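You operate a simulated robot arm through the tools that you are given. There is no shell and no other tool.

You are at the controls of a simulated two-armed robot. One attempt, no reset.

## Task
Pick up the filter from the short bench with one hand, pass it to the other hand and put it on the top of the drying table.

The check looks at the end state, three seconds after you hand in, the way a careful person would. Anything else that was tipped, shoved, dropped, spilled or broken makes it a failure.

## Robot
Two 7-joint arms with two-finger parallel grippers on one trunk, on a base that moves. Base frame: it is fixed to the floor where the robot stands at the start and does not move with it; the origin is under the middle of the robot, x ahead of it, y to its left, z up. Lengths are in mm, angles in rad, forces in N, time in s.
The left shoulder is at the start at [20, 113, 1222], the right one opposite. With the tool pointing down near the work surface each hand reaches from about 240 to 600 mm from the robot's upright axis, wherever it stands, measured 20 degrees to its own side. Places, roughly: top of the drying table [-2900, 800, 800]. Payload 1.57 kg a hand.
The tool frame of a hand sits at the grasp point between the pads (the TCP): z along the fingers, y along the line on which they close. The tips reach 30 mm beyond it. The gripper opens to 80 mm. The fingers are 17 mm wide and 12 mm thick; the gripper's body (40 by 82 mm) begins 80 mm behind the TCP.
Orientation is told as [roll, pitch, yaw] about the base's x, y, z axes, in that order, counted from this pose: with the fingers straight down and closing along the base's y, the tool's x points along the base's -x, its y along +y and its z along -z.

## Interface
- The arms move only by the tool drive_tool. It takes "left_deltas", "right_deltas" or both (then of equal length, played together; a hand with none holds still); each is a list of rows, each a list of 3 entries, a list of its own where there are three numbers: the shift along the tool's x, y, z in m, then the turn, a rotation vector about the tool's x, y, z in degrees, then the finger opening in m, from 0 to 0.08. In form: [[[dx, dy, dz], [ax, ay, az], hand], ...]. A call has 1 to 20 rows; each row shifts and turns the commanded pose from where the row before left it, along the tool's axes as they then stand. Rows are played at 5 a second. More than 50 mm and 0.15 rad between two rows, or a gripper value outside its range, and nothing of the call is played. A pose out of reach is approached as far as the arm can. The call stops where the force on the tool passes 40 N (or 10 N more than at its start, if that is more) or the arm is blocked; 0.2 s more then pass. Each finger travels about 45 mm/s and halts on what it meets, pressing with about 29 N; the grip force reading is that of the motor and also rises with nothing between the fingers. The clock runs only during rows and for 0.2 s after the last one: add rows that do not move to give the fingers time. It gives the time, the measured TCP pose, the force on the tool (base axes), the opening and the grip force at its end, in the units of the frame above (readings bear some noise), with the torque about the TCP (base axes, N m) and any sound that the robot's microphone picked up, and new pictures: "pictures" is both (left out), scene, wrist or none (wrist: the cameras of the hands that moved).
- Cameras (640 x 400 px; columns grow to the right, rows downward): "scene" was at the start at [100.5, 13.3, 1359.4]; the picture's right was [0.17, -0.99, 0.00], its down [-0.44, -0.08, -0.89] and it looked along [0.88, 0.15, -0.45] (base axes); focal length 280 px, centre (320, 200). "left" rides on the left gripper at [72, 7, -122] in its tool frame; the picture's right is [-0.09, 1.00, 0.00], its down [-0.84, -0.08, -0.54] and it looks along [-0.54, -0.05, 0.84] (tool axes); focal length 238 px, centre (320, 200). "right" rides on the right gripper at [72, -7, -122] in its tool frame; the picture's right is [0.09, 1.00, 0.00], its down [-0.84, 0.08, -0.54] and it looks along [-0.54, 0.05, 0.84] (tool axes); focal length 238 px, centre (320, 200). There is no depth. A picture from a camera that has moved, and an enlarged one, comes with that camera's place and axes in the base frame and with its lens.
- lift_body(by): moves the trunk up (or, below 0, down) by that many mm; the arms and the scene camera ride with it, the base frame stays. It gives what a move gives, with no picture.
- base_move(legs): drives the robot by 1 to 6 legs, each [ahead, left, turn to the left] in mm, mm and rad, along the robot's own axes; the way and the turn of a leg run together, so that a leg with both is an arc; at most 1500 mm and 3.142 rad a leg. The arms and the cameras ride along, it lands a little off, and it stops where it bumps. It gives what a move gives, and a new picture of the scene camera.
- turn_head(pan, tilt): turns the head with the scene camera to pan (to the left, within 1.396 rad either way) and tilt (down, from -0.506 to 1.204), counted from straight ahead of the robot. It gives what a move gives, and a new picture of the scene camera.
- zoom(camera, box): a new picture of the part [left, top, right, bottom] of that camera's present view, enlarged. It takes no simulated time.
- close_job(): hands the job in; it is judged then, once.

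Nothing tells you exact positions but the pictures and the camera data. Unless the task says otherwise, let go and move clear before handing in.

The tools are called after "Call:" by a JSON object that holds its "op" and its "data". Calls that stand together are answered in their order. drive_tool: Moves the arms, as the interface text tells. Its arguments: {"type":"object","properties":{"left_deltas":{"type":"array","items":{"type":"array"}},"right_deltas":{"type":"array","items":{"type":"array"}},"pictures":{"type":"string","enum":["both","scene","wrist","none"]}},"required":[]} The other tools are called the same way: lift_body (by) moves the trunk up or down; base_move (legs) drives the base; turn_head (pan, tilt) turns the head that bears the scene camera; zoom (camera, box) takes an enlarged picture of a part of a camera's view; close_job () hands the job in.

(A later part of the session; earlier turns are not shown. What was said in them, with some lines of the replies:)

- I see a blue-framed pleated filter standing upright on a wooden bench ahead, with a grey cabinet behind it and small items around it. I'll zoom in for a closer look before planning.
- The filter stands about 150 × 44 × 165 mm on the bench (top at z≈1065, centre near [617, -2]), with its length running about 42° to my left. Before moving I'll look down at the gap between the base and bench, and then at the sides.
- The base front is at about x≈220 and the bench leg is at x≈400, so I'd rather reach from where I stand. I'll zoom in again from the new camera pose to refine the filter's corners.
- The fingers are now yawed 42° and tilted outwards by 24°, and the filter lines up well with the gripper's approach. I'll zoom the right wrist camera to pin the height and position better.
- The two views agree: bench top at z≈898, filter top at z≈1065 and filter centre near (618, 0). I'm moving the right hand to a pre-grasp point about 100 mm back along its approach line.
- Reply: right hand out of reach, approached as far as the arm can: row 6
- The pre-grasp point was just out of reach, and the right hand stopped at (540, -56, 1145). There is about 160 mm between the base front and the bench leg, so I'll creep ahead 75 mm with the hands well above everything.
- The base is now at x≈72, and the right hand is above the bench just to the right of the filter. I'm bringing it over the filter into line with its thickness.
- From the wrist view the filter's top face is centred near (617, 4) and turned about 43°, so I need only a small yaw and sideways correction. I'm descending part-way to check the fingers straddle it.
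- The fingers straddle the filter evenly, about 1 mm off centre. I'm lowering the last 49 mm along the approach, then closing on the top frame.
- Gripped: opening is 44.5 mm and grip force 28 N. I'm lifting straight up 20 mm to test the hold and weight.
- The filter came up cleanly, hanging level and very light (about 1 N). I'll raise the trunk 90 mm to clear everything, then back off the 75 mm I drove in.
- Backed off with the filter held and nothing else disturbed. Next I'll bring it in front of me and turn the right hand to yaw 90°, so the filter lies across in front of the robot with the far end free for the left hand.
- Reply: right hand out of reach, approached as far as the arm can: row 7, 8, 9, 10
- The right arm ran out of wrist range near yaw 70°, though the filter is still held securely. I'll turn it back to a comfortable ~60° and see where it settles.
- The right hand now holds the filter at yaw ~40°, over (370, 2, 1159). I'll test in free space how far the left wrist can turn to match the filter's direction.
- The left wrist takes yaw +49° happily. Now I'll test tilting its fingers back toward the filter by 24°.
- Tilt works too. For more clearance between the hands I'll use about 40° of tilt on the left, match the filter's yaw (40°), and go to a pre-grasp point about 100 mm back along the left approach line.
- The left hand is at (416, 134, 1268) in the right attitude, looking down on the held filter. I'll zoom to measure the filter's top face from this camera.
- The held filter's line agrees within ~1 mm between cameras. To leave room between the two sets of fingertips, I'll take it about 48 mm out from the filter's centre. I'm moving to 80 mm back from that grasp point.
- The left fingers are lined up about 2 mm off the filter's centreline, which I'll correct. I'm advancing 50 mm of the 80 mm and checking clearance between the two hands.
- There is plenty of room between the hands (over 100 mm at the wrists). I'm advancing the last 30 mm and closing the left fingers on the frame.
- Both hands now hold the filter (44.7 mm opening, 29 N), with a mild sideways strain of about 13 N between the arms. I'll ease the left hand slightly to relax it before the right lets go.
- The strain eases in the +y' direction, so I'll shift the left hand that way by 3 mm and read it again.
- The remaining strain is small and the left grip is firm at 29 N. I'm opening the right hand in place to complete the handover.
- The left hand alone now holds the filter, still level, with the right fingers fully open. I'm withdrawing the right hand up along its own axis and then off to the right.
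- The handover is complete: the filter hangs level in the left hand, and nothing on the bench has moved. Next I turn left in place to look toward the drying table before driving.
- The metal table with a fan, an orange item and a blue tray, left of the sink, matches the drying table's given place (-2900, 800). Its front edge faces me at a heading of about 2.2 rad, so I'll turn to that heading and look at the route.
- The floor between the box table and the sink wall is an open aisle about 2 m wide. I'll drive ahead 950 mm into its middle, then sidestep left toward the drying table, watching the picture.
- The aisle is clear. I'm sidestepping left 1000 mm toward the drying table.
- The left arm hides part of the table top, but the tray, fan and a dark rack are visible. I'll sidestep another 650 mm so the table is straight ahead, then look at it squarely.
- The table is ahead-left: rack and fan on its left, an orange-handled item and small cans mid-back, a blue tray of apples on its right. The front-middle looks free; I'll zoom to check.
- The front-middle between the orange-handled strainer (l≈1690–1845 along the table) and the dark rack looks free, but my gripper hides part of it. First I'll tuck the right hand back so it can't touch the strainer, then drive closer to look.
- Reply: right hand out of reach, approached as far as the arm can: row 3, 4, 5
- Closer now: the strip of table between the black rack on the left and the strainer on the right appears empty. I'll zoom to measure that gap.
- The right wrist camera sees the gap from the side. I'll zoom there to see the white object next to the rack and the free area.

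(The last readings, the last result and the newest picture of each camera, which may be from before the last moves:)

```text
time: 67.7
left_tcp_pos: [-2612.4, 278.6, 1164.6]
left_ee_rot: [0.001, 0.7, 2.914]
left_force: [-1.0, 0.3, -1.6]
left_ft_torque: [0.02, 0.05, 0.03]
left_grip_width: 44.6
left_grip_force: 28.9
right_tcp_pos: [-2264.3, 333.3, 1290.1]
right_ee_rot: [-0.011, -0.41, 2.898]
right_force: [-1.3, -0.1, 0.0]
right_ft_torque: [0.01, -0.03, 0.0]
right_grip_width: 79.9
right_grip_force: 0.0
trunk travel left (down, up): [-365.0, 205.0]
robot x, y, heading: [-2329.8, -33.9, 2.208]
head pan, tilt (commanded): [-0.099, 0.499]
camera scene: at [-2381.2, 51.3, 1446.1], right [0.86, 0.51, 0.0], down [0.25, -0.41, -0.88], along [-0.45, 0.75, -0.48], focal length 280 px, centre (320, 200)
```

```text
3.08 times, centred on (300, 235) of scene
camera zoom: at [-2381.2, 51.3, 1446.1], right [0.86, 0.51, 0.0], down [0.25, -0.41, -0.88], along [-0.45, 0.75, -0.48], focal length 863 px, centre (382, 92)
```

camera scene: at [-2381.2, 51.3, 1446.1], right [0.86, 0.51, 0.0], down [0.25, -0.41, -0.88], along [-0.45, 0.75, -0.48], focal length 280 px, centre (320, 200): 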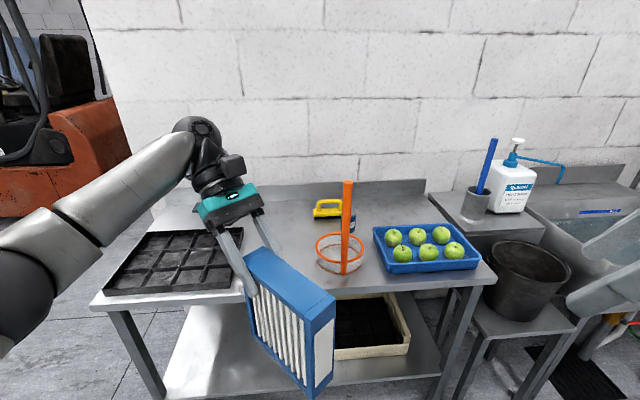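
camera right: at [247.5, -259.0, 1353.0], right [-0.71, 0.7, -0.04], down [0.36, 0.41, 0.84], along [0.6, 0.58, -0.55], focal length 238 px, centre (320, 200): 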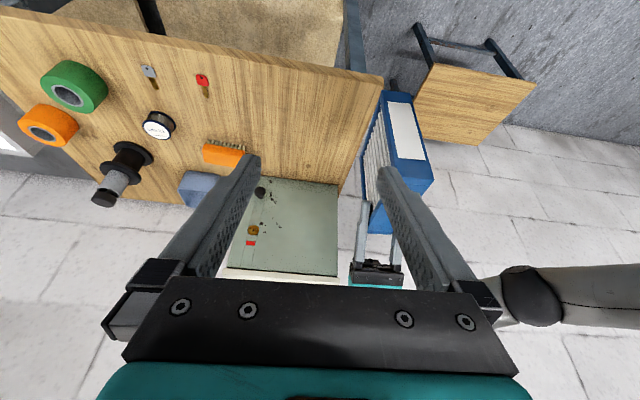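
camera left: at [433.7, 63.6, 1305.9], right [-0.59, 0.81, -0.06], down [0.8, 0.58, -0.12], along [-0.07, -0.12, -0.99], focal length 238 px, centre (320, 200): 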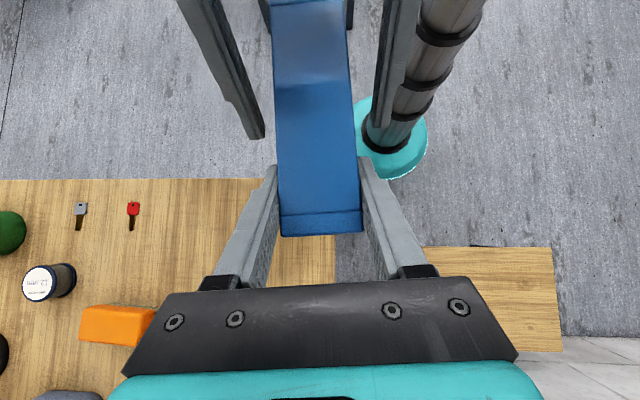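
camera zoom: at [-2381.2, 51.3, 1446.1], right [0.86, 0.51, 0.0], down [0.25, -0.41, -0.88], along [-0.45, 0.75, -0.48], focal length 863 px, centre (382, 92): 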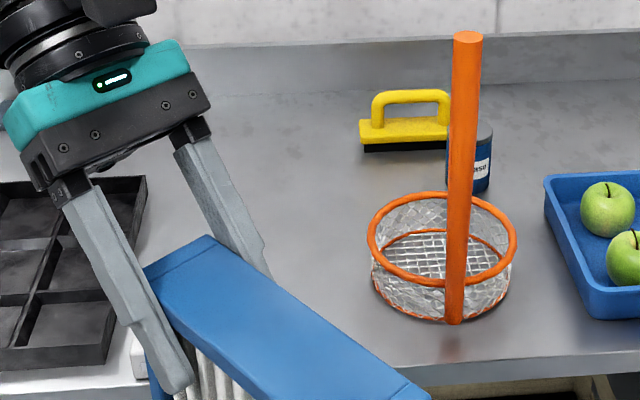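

The free area between the FAN switch box (l≈2010+) and the strainer (l up to ≈1845) is about 170 mm wide and opens up further back. The filter can stand there diagonally, with about 40 mm clearance each side, in its present attitude. First I raise the right hand out of the way, then approach part-way.

Call:
{"op": "drive_tool", "data": {"right_deltas": [[[-0.0163, 0, -0.0365], [0, 0, 0], 0.04], [[-0.0163, 0, -0.0365], [0, 0, 0], 0.04], [[-0.0163, 0, -0.0365], [0, 0, 0], 0.04], [[0, 0, 0], [0, 0, 0], 0.04]], "pictures": "none"}}

Call:
{"op": "base_move", "data": {"legs": [[340, 10, 0]]}}

Call:
{"op": "turn_head", "data": {"pan": -0.1, "tilt": 0.8}}

```text
time: 68.7
left_tcp_pos: [-2611.3, 278.2, 1164.8]
left_ee_rot: [-0.001, 0.698, 2.913]
left_force: [1.0, 0.5, -1.3]
left_ft_torque: [0.05, 0.03, -0.01]
left_grip_width: 44.6
left_grip_force: 29.1
right_tcp_pos: [-2264.1, 333.4, 1411.0]
right_ee_rot: [-0.011, -0.407, 2.899]
right_force: [0.2, 0.2, -0.4]
right_ft_torque: [-0.06, 0.03, -0.02]
right_grip_width: 40.0
right_grip_force: 0.0
trunk travel left (down, up): [-365.0, 205.0]
robot x, y, heading: [-2330.5, -32.0, 2.209]
head pan, tilt (commanded): [-0.099, 0.499]
```

```text
time: 71.0
left_tcp_pos: [-2827.0, 549.0, 1165.9]
left_ee_rot: [-0.001, 0.7, 2.913]
left_force: [-0.5, 0.7, -1.0]
left_ft_torque: [0.01, 0.06, 0.01]
left_grip_width: 44.8
left_grip_force: 29.2
right_tcp_pos: [-2477.7, 603.4, 1410.6]
right_ee_rot: [-0.009, -0.41, 2.899]
right_force: [0.2, -0.7, -0.1]
right_ft_torque: [-0.02, -0.02, -0.01]
right_grip_width: 40.1
right_grip_force: 0.0
trunk travel left (down, up): [-365.0, 205.0]
robot x, y, heading: [-2541.6, 237.8, 2.209]
head pan, tilt (commanded): [-0.099, 0.499]
camera scene: at [-2594.4, 322.5, 1446.1], right [0.86, 0.51, 0.0], down [0.25, -0.41, -0.88], along [-0.45, 0.75, -0.48], focal length 280 px, centre (320, 200)
```

scene: 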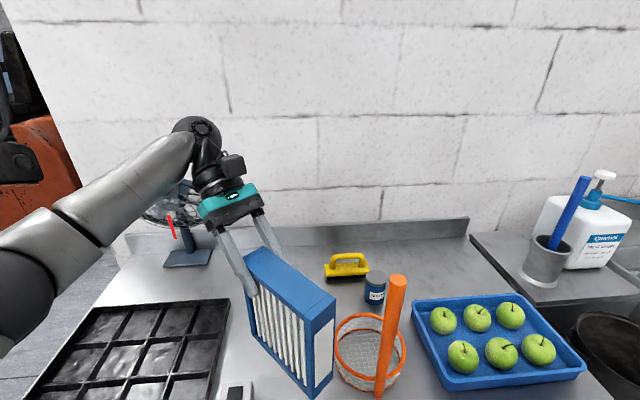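

```text
time: 71.8
left_tcp_pos: [-2825.3, 548.1, 1164.3]
left_ee_rot: [0.0, 0.698, 2.911]
left_force: [-0.1, 0.7, -0.9]
left_ft_torque: [0.05, 0.07, 0.01]
left_grip_width: 44.6
left_grip_force: 29.5
right_tcp_pos: [-2477.0, 603.6, 1410.7]
right_ee_rot: [-0.01, -0.41, 2.899]
right_force: [-0.4, -0.5, 0.1]
right_ft_torque: [0.02, 0.03, -0.03]
right_grip_width: 40.1
right_grip_force: 0.1
trunk travel left (down, up): [-365.0, 205.0]
robot x, y, heading: [-2541.1, 237.9, 2.207]
head pan, tilt (commanded): [-0.099, 0.799]
camera scene: at [-2588.7, 313.0, 1420.3], right [0.86, 0.51, 0.0], down [0.37, -0.61, -0.7], along [-0.36, 0.6, -0.72], focal length 280 px, centre (320, 200)
```

scene: 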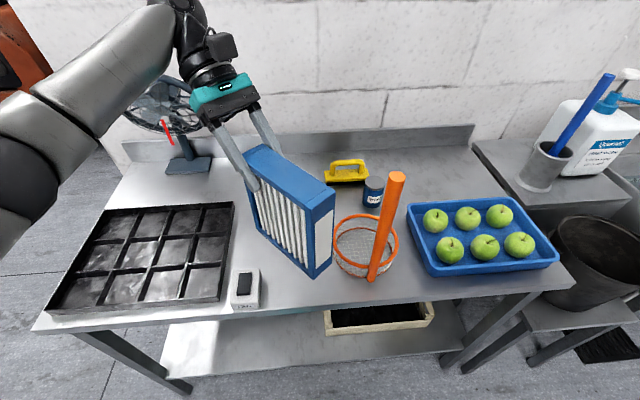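

I now have a good top view: the free area lies between the strainer (l≤1845) and the FAN box (l≥2022), and the filter is already lined up with it. Before moving the last ~100 mm I'll look straight down to check the base-to-table gap.

Call:
{"op": "turn_head", "data": {"pan": 0.0, "tilt": 1.2}}

```text
time: 72.6
left_tcp_pos: [-2825.8, 548.6, 1165.0]
left_ee_rot: [0.0, 0.698, 2.911]
left_force: [-0.3, -0.6, -1.6]
left_ft_torque: [0.02, 0.03, 0.02]
left_grip_width: 44.9
left_grip_force: 29.4
right_tcp_pos: [-2477.1, 603.6, 1410.3]
right_ee_rot: [-0.01, -0.411, 2.899]
right_force: [0.6, 0.3, -0.2]
right_ft_torque: [0.01, -0.01, 0.0]
right_grip_width: 39.7
right_grip_force: 0.1
trunk travel left (down, up): [-365.0, 205.0]
robot x, y, heading: [-2542.7, 236.6, 2.211]
head pan, tilt (commanded): [0.0, 1.201]
camera scene: at [-2580.6, 288.7, 1392.5], right [0.8, 0.6, 0.0], down [0.55, -0.75, -0.36], along [-0.22, 0.29, -0.93], focal length 280 px, centre (320, 200)
```

scene: 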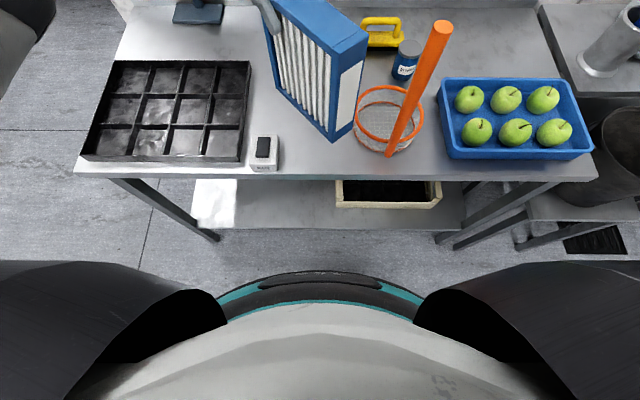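

The table edge is about 355 mm ahead of my axis and the base front is at about 205–236 mm, so 80 mm ahead still leaves a safe gap. I'll move ahead 80 and left 15, then look again.

Call:
{"op": "base_move", "data": {"legs": [[80, 15, 0]]}}

Call:
{"op": "turn_head", "data": {"pan": 0.0, "tilt": 0.95}}

```text
time: 73.7
left_tcp_pos: [-2884.8, 603.7, 1165.0]
left_ee_rot: [0.0, 0.699, 2.912]
left_force: [-0.3, 0.9, -1.0]
left_ft_torque: [0.0, 0.05, -0.01]
left_grip_width: 44.3
left_grip_force: 29.3
right_tcp_pos: [-2536.6, 659.6, 1411.2]
right_ee_rot: [-0.01, -0.409, 2.898]
right_force: [-1.1, -0.3, 0.1]
right_ft_torque: [0.01, -0.01, 0.02]
right_grip_width: 39.9
right_grip_force: 0.1
trunk travel left (down, up): [-365.0, 205.0]
robot x, y, heading: [-2599.1, 289.3, 2.207]
head pan, tilt (commanded): [0.0, 1.201]
camera scene: at [-2640.3, 344.2, 1392.4], right [0.8, 0.59, 0.0], down [0.55, -0.75, -0.36], along [-0.21, 0.29, -0.93], focal length 280 px, centre (320, 200)
```

scene: 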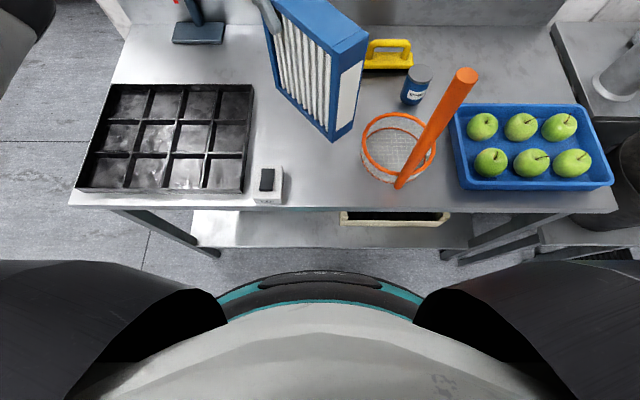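

```text
time: 74.5
left_tcp_pos: [-2885.4, 603.6, 1165.3]
left_ee_rot: [0.0, 0.698, 2.911]
left_force: [-0.1, 0.1, -1.7]
left_ft_torque: [0.02, 0.06, -0.02]
left_grip_width: 44.7
left_grip_force: 29.2
right_tcp_pos: [-2534.4, 658.8, 1411.4]
right_ee_rot: [-0.01, -0.41, 2.899]
right_force: [1.0, -0.3, 0.0]
right_ft_torque: [-0.02, 0.0, 0.0]
right_grip_width: 40.0
right_grip_force: 0.0
trunk travel left (down, up): [-365.0, 205.0]
robot x, y, heading: [-2602.2, 292.3, 2.207]
head pan, tilt (commanded): [0.0, 0.949]
camera scene: at [-2649.5, 356.9, 1408.6], right [0.8, 0.59, 0.0], down [0.48, -0.65, -0.58], along [-0.35, 0.47, -0.81], focal length 280 px, centre (320, 200)
```

scene: 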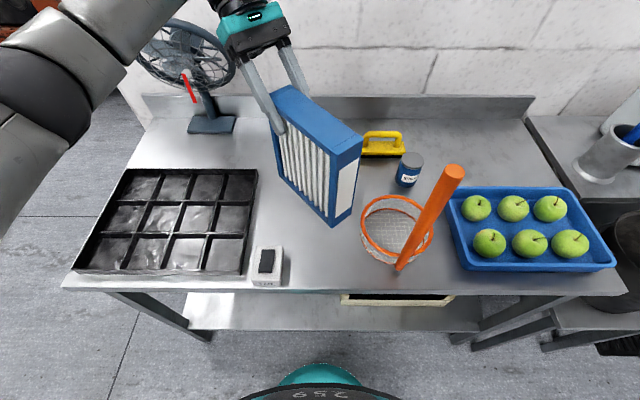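

The projected footprint of the filter sits in the free patch: about 50 mm from the FAN box, 70 mm from the strainer and 38 mm inside the front edge. I'm lowering the trunk 150 mm and checking.

Call:
{"op": "lift_body", "data": {"by": -150}}

Call:
{"op": "turn_head", "data": {"pan": 0.0, "tilt": 0.9}}

```text
time: 76.2
left_tcp_pos: [-2884.7, 602.8, 1014.7]
left_ee_rot: [-0.002, 0.698, 2.912]
left_force: [-0.1, -0.1, -0.7]
left_ft_torque: [0.01, 0.11, 0.0]
left_grip_width: 44.5
left_grip_force: 28.8
right_tcp_pos: [-2537.1, 657.8, 1261.1]
right_ee_rot: [-0.011, -0.411, 2.9]
right_force: [0.4, 0.6, 1.1]
right_ft_torque: [0.05, -0.04, -0.02]
right_grip_width: 40.0
right_grip_force: 0.1
trunk travel left (down, up): [-215.0, 355.0]
robot x, y, heading: [-2599.9, 294.9, 2.205]
head pan, tilt (commanded): [0.0, 0.949]
```

```text
time: 76.8
left_tcp_pos: [-2883.9, 603.8, 1015.5]
left_ee_rot: [0.0, 0.698, 2.911]
left_force: [0.9, 0.1, -0.3]
left_ft_torque: [-0.02, 0.04, 0.0]
left_grip_width: 44.5
left_grip_force: 28.8
right_tcp_pos: [-2536.1, 658.2, 1260.6]
right_ee_rot: [-0.011, -0.412, 2.898]
right_force: [-0.5, -0.2, -0.3]
right_ft_torque: [-0.01, 0.01, -0.01]
right_grip_width: 39.7
right_grip_force: 0.2
trunk travel left (down, up): [-215.0, 355.0]
robot x, y, heading: [-2600.9, 295.1, 2.21]
head pan, tilt (commanded): [0.0, 0.901]
camera scene: at [-2651.2, 359.2, 1262.3], right [0.8, 0.59, 0.0], down [0.47, -0.63, -0.62], along [-0.37, 0.5, -0.78], focal length 280 px, centre (320, 200)
```

scene: 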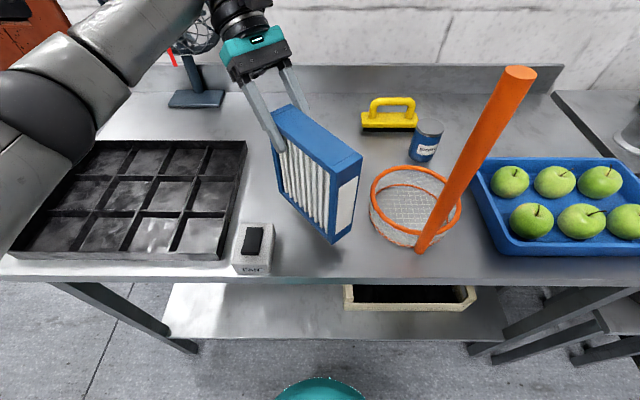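

By this view the filter's bottom is at about z≈860, well placed over the free patch. I'm lowering 45 mm more by the trunk, then I'll finish with small arm steps watching the force.

Call:
{"op": "lift_body", "data": {"by": -45}}

Call:
{"op": "zoom", "data": {"camera": "scene", "box": [220, 60, 460, 280]}}

```text
time: 77.7
left_tcp_pos: [-2883.5, 604.0, 974.1]
left_ee_rot: [-0.007, 0.699, 2.907]
left_force: [-2.9, -0.6, 23.6]
left_ft_torque: [-0.63, 0.11, -0.19]
left_grip_width: 45.0
left_grip_force: 29.0
right_tcp_pos: [-2536.1, 657.1, 1217.7]
right_ee_rot: [-0.013, -0.411, 2.898]
right_force: [0.2, 1.0, -0.2]
right_ft_torque: [0.0, -0.01, -0.01]
right_grip_width: 39.9
right_grip_force: 0.0
trunk travel left (down, up): [-170.0, 400.0]
robot x, y, heading: [-2605.9, 294.2, 2.207]
head pan, tilt (commanded): [0.0, 0.901]
```

```text
1.82 times, centred on (340, 170) of scene
camera zoom: at [-2650.6, 358.2, 1217.7], right [0.8, 0.59, 0.0], down [0.47, -0.63, -0.62], along [-0.37, 0.5, -0.78], focal length 510 px, centre (284, 254)
```

zoom: 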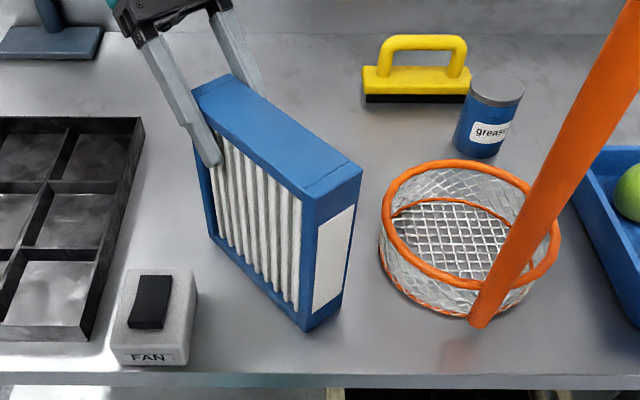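

The filter is touching: 24 N upward at TCP z=974, so the table top is at about z≈817. I'll ease the hand up a few millimetres to bring the contact force down before releasing.

Call:
{"op": "drive_tool", "data": {"left_deltas": [[[0.0013, 0, -0.0015], [0, 0, 0], 0.02], [[0, 0, 0], [0, 0, 0], 0.02]], "pictures": "none"}}

```text
time: 78.3
left_tcp_pos: [-2884.2, 603.1, 972.8]
left_ee_rot: [-0.002, 0.698, 2.909]
left_force: [0.2, 1.9, 18.7]
left_ft_torque: [0.19, -0.02, 0.09]
left_grip_width: 44.6
left_grip_force: 28.2
right_tcp_pos: [-2534.4, 657.9, 1216.8]
right_ee_rot: [-0.013, -0.41, 2.9]
right_force: [-0.4, 0.0, 0.6]
right_ft_torque: [0.0, 0.03, 0.04]
right_grip_width: 40.0
right_grip_force: 0.0
trunk travel left (down, up): [-170.0, 400.0]
robot x, y, heading: [-2603.2, 289.7, 2.202]
head pan, tilt (commanded): [0.0, 0.901]
```

Call:
{"op": "drive_tool", "data": {"left_deltas": [[[0.0013, 0, -0.0015], [0, 0, 0], 0.02], [[0, 0, 0], [0, 0, 0], 0.02]], "pictures": "none"}}

```text
time: 78.9
left_tcp_pos: [-2883.5, 603.3, 972.7]
left_ee_rot: [0.001, 0.698, 2.912]
left_force: [1.7, 2.4, 6.5]
left_ft_torque: [0.48, -0.15, 0.0]
left_grip_width: 44.9
left_grip_force: 28.7
right_tcp_pos: [-2533.8, 657.3, 1215.4]
right_ee_rot: [-0.011, -0.409, 2.901]
right_force: [0.6, -0.8, -0.9]
right_ft_torque: [0.02, 0.0, 0.03]
right_grip_width: 40.0
right_grip_force: 0.0
trunk travel left (down, up): [-170.0, 400.0]
robot x, y, heading: [-2598.5, 289.0, 2.204]
head pan, tilt (commanded): [0.0, 0.901]
```

The force is down to 6.5 N. I'll check that the filter stands square on the table before opening.

Call:
{"op": "drive_tool", "data": {"left_deltas": [[[0.0004, 0, -0.0005], [0, 0, 0], 0.02], [[0, 0, 0], [0, 0, 0], 0.02]], "pictures": "both"}}

Call:
{"op": "zoom", "data": {"camera": "scene", "box": [240, 80, 400, 280]}}

Call:
{"op": "zoom", "data": {"camera": "right", "box": [0, 0, 640, 400]}}

```text
time: 79.5
left_tcp_pos: [-2883.9, 602.7, 973.5]
left_ee_rot: [0.005, 0.698, 2.914]
left_force: [-0.7, 0.6, -1.2]
left_ft_torque: [0.04, 0.06, -0.02]
left_grip_width: 44.6
left_grip_force: 29.1
right_tcp_pos: [-2534.9, 658.3, 1215.9]
right_ee_rot: [-0.01, -0.409, 2.9]
right_force: [-0.2, -0.6, -0.4]
right_ft_torque: [0.0, 0.0, -0.02]
right_grip_width: 40.0
right_grip_force: 0.0
trunk travel left (down, up): [-170.0, 400.0]
robot x, y, heading: [-2601.5, 294.3, 2.211]
head pan, tilt (commanded): [0.0, 0.901]
camera scene: at [-2651.2, 359.2, 1217.3], right [0.8, 0.59, 0.0], down [0.47, -0.63, -0.62], along [-0.37, 0.5, -0.78], focal length 280 px, centre (320, 200)
camera left: at [-2907.2, 602.4, 1114.2], right [-0.3, -0.95, -0.06], down [-0.95, 0.3, -0.12], along [0.13, 0.02, -0.99], focal length 238 px, centre (320, 200)
```

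scene: 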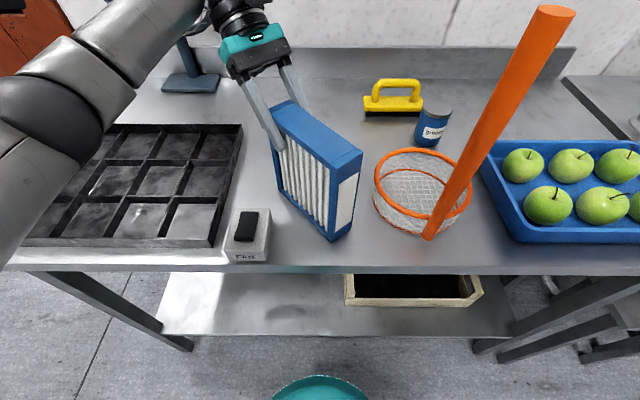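
left: 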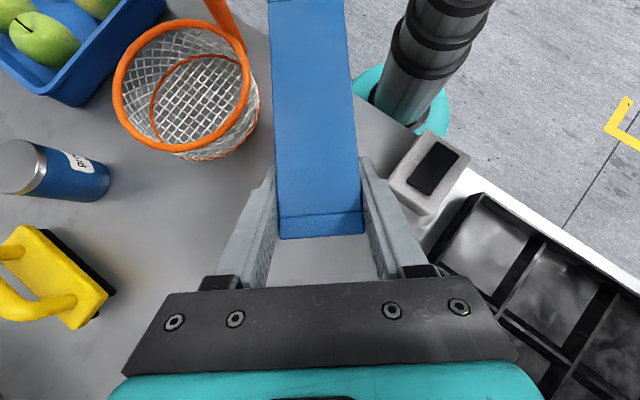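

```text
2.00 times, centred on (320, 180) of scene
camera zoom: at [-2651.2, 359.2, 1217.3], right [0.8, 0.59, 0.0], down [0.47, -0.63, -0.62], along [-0.37, 0.5, -0.78], focal length 561 px, centre (320, 240)
```

zoom: 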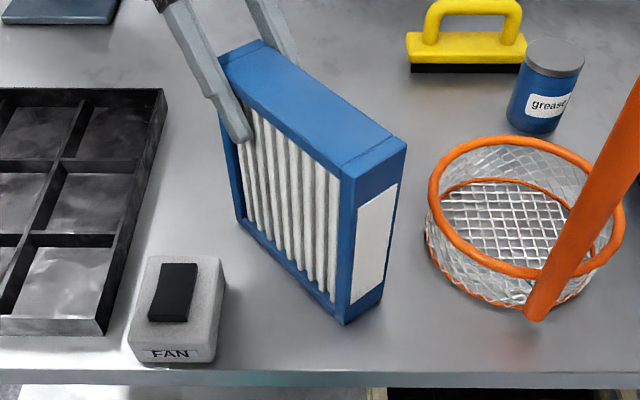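

```text
1.00 times, centred on (320, 200) of right (not enlarged: the box is as wide or as high as the picture)
camera zoom: at [-2423.4, 636.4, 1300.2], right [-0.16, -0.99, -0.05], down [-0.56, 0.05, 0.83], along [-0.82, 0.16, -0.56], focal length 238 px, centre (320, 200)
```

zoom: 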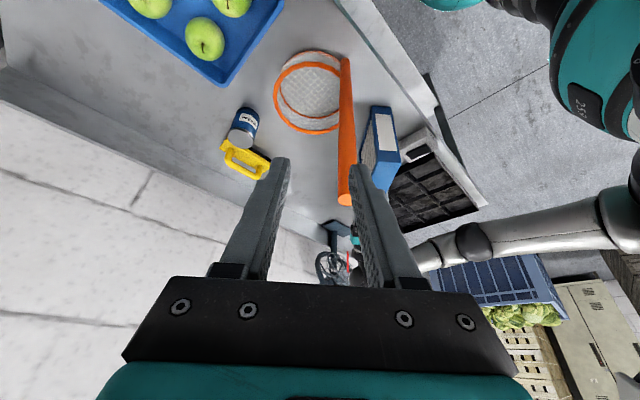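

The force is back to pure hanging weight, so the filter is within half a millimetre of the table and upright. I'll press it down a hair, then open the left fingers in steps.

Call:
{"op": "drive_tool", "data": {"left_deltas": [[[-0.0004, 0, 0.0005], [0, 0, 0], 0.02], [[0, 0, 0], [0, 0, 0], 0.02], [[0, 0, 0], [0, 0, 0], 0.047], [[0, 0, 0], [0, 0, 0], 0.052], [[0, 0, 0], [0, 0, 0], 0.06], [[0, 0, 0], [0, 0, 0], 0.07], [[0, 0, 0], [0, 0, 0], 0.07], [[0, 0, 0], [0, 0, 0], 0.07]], "pictures": "both"}}

Call:
{"op": "zoom", "data": {"camera": "scene", "box": [240, 80, 400, 280]}}

```text
time: 81.3
left_tcp_pos: [-2884.1, 604.1, 974.9]
left_ee_rot: [-0.002, 0.699, 2.91]
left_force: [0.4, -0.3, -0.5]
left_ft_torque: [-0.05, 0.02, -0.01]
left_grip_width: 70.3
left_grip_force: 0.0
right_tcp_pos: [-2535.2, 657.9, 1215.2]
right_ee_rot: [-0.01, -0.41, 2.9]
right_force: [0.7, 0.2, -0.2]
right_ft_torque: [0.04, -0.02, -0.02]
right_grip_width: 40.0
right_grip_force: 0.0
trunk travel left (down, up): [-170.0, 400.0]
robot x, y, heading: [-2599.8, 291.4, 2.208]
head pan, tilt (commanded): [0.0, 0.901]
camera scene: at [-2651.1, 359.1, 1217.3], right [0.8, 0.59, 0.0], down [0.47, -0.63, -0.62], along [-0.37, 0.5, -0.78], focal length 280 px, centre (320, 200)
camera left: at [-2906.9, 602.3, 1115.1], right [-0.3, -0.95, -0.06], down [-0.95, 0.3, -0.12], along [0.14, 0.02, -0.99], focal length 238 px, centre (320, 200)
```

scene: 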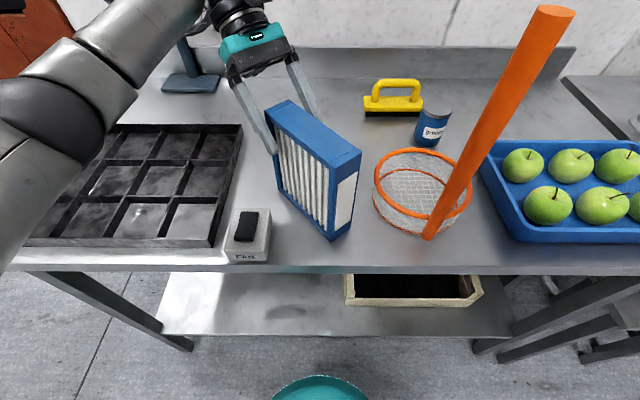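
left: 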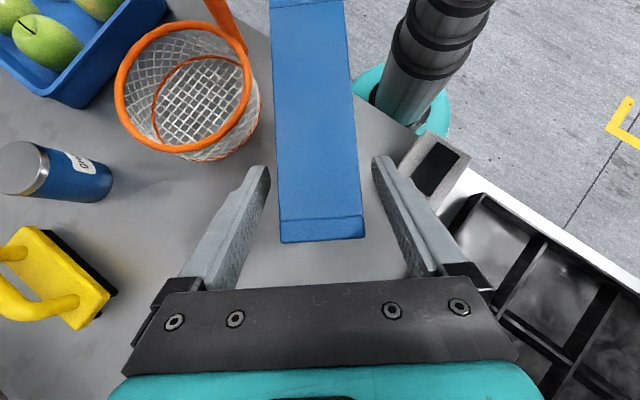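

```text
2.00 times, centred on (320, 180) of scene
camera zoom: at [-2651.1, 359.1, 1217.3], right [0.8, 0.59, 0.0], down [0.47, -0.63, -0.62], along [-0.37, 0.5, -0.78], focal length 561 px, centre (320, 240)
```

zoom: 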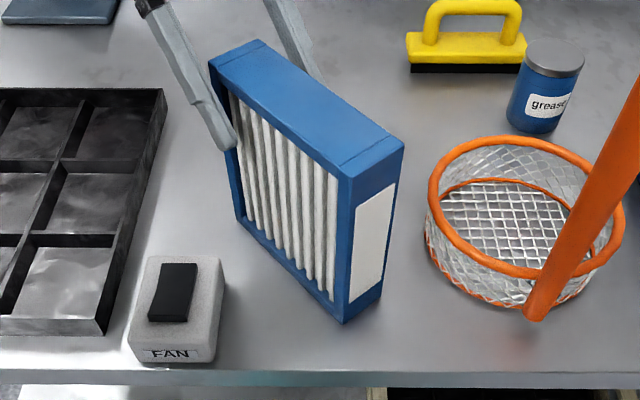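

The filter stands by itself on the table, upright, with clear gaps to both open fingers. I'm withdrawing the left hand along its own axis, then raising the trunk.

Call:
{"op": "drive_tool", "data": {"left_deltas": [[[0, 0, -0.015], [0, 0, 0], 0.075], [[0, 0, -0.02], [0, 0, 0], 0.075], [[0, 0, -0.02], [0, 0, 0], 0.075], [[0, 0, -0.015], [0, 0, 0], 0.075], [[0, 0, 0], [0, 0, 0], 0.075]], "pictures": "both"}}

Call:
{"op": "lift_body", "data": {"by": 150}}

```text
time: 82.5
left_tcp_pos: [-2928.0, 614.5, 1028.2]
left_ee_rot: [0.001, 0.698, 2.91]
left_force: [-0.7, -0.7, 0.3]
left_ft_torque: [-0.04, 0.02, 0.01]
left_grip_width: 75.0
left_grip_force: 0.0
right_tcp_pos: [-2536.1, 658.9, 1215.6]
right_ee_rot: [-0.01, -0.41, 2.899]
right_force: [0.0, 0.4, -0.3]
right_ft_torque: [0.0, -0.02, 0.02]
right_grip_width: 40.0
right_grip_force: 0.0
trunk travel left (down, up): [-170.0, 400.0]
robot x, y, heading: [-2601.8, 292.5, 2.211]
head pan, tilt (commanded): [0.0, 0.901]
camera scene: at [-2651.1, 359.2, 1217.3], right [0.8, 0.59, 0.0], down [0.47, -0.63, -0.62], along [-0.37, 0.5, -0.78], focal length 280 px, centre (320, 200)
camera left: at [-2950.7, 611.9, 1168.3], right [-0.3, -0.95, -0.06], down [-0.95, 0.3, -0.12], along [0.14, 0.02, -0.99], focal length 238 px, centre (320, 200)
```

scene: 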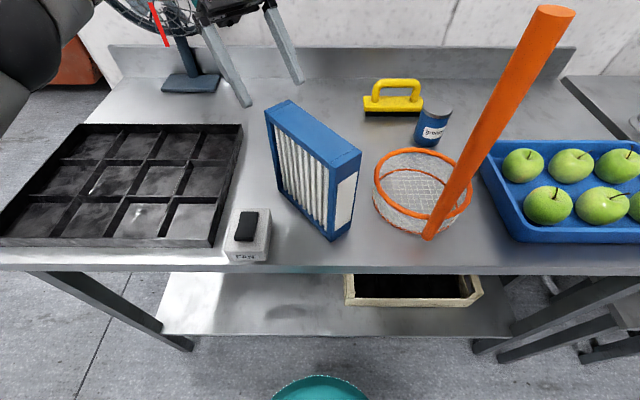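
left: 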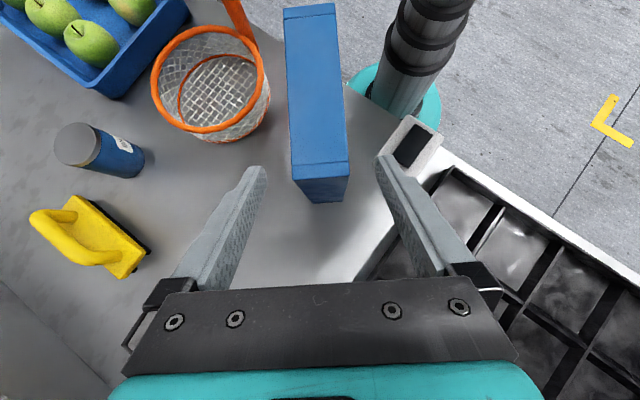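

```text
time: 84.3
left_tcp_pos: [-2927.7, 613.6, 1178.4]
left_ee_rot: [-0.001, 0.698, 2.911]
left_force: [0.1, -0.5, 0.6]
left_ft_torque: [-0.01, -0.01, 0.0]
left_grip_width: 75.1
left_grip_force: 0.1
right_tcp_pos: [-2536.3, 658.2, 1365.0]
right_ee_rot: [-0.01, -0.411, 2.899]
right_force: [-0.5, -0.4, -0.5]
right_ft_torque: [0.0, -0.02, 0.0]
right_grip_width: 40.2
right_grip_force: 0.0
trunk travel left (down, up): [-320.0, 250.0]
robot x, y, heading: [-2600.7, 294.9, 2.208]
head pan, tilt (commanded): [0.0, 0.901]
```

The filter stands free and both hands are clear above it. I'm backing the robot straight off 400 mm and taking a last look at the table.

Call:
{"op": "base_move", "data": {"legs": [[-400, 0, 0]]}}

Call:
{"op": "turn_head", "data": {"pan": 0.0, "tilt": 0.6}}

Call:
{"op": "zoom", "data": {"camera": "scene", "box": [120, 120, 520, 370]}}

```text
time: 86.8
left_tcp_pos: [-2692.9, 292.1, 1177.4]
left_ee_rot: [0.0, 0.698, 2.921]
left_force: [0.3, 0.0, 0.0]
left_ft_torque: [-0.02, 0.0, 0.05]
left_grip_width: 75.0
left_grip_force: 0.1
right_tcp_pos: [-2301.0, 340.8, 1366.0]
right_ee_rot: [-0.012, -0.41, 2.908]
right_force: [0.7, -0.6, -0.5]
right_ft_torque: [0.01, 0.03, 0.02]
right_grip_width: 40.1
right_grip_force: 0.0
trunk travel left (down, up): [-320.0, 250.0]
robot x, y, heading: [-2363.6, -24.7, 2.217]
head pan, tilt (commanded): [0.0, 0.901]
camera scene: at [-2413.9, 40.2, 1367.4], right [0.8, 0.6, 0.0], down [0.47, -0.63, -0.62], along [-0.37, 0.5, -0.78], focal length 280 px, centre (320, 200)
```

scene: 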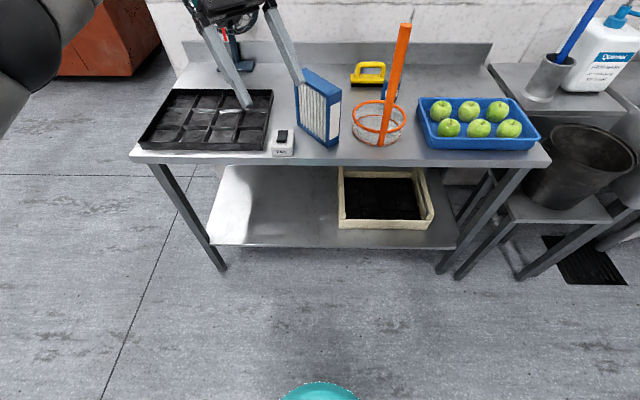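

```text
time: 87.6
left_tcp_pos: [-2692.7, 291.8, 1177.1]
left_ee_rot: [0.0, 0.698, 2.918]
left_force: [-0.1, -0.8, -0.5]
left_ft_torque: [0.02, 0.0, 0.0]
left_grip_width: 74.9
left_grip_force: 0.1
right_tcp_pos: [-2301.2, 339.9, 1366.8]
right_ee_rot: [-0.01, -0.41, 2.908]
right_force: [-0.2, 0.6, 0.4]
right_ft_torque: [-0.01, 0.0, 0.01]
right_grip_width: 39.9
right_grip_force: 0.0
trunk travel left (down, up): [-320.0, 250.0]
robot x, y, heading: [-2365.3, -24.1, 2.218]
head pan, tilt (commanded): [0.0, 0.6]
camera scene: at [-2422.0, 50.9, 1392.0], right [0.8, 0.6, 0.0], down [0.34, -0.45, -0.82], along [-0.5, 0.66, -0.57], focal length 280 px, centre (320, 200)
```

scene: 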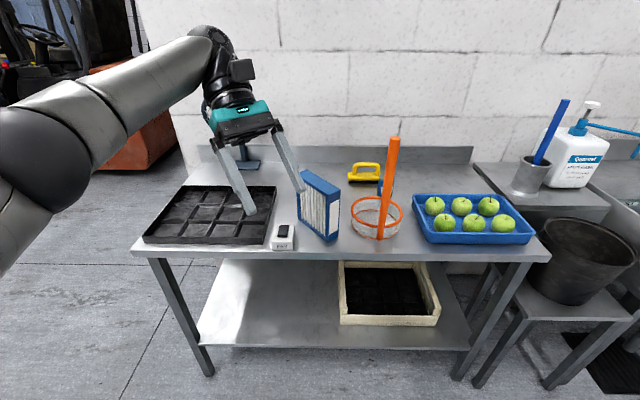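

```text
1.60 times, centred on (320, 245) of scene
camera zoom: at [-2422.0, 50.9, 1392.0], right [0.8, 0.6, 0.0], down [0.34, -0.45, -0.82], along [-0.5, 0.66, -0.57], focal length 449 px, centre (320, 128)
```

zoom: 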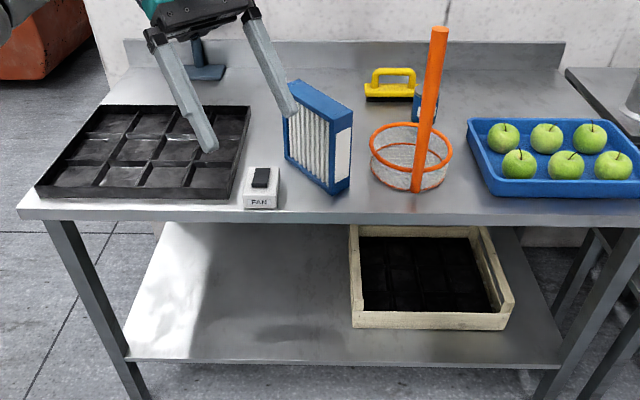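

The filter stands upright on the drying table between the FAN box and the strainer. Nothing else has moved, both hands are empty and clear, and the robot has backed away, so I'm handing in.

Call:
{"op": "close_job", "data": {}}

```text
The job is handed in.
```

The filter is standing upright on the drying table. I've handed the job in, but no result has come back yet. The right hand picked it up from the short bench, passed it to the left hand, and the left hand set it down.

- **Placement:** it stands in the gap between the FAN switch box and the orange wire strainer, about 40 mm in from the front edge. Both hands let go and moved clear, and the robot backed off about 400 mm.
- **Everything else:** in the last pictures nothing else on the drying table had moved. The bench was undisturbed when I last saw it, after the pick-up.
- **Table height:** the top measured about 817 mm high, not the rough 800 mm given. The filter therefore touched down early, at about 24 N, while the trunk was still lowering. I eased that off before opening the hand.
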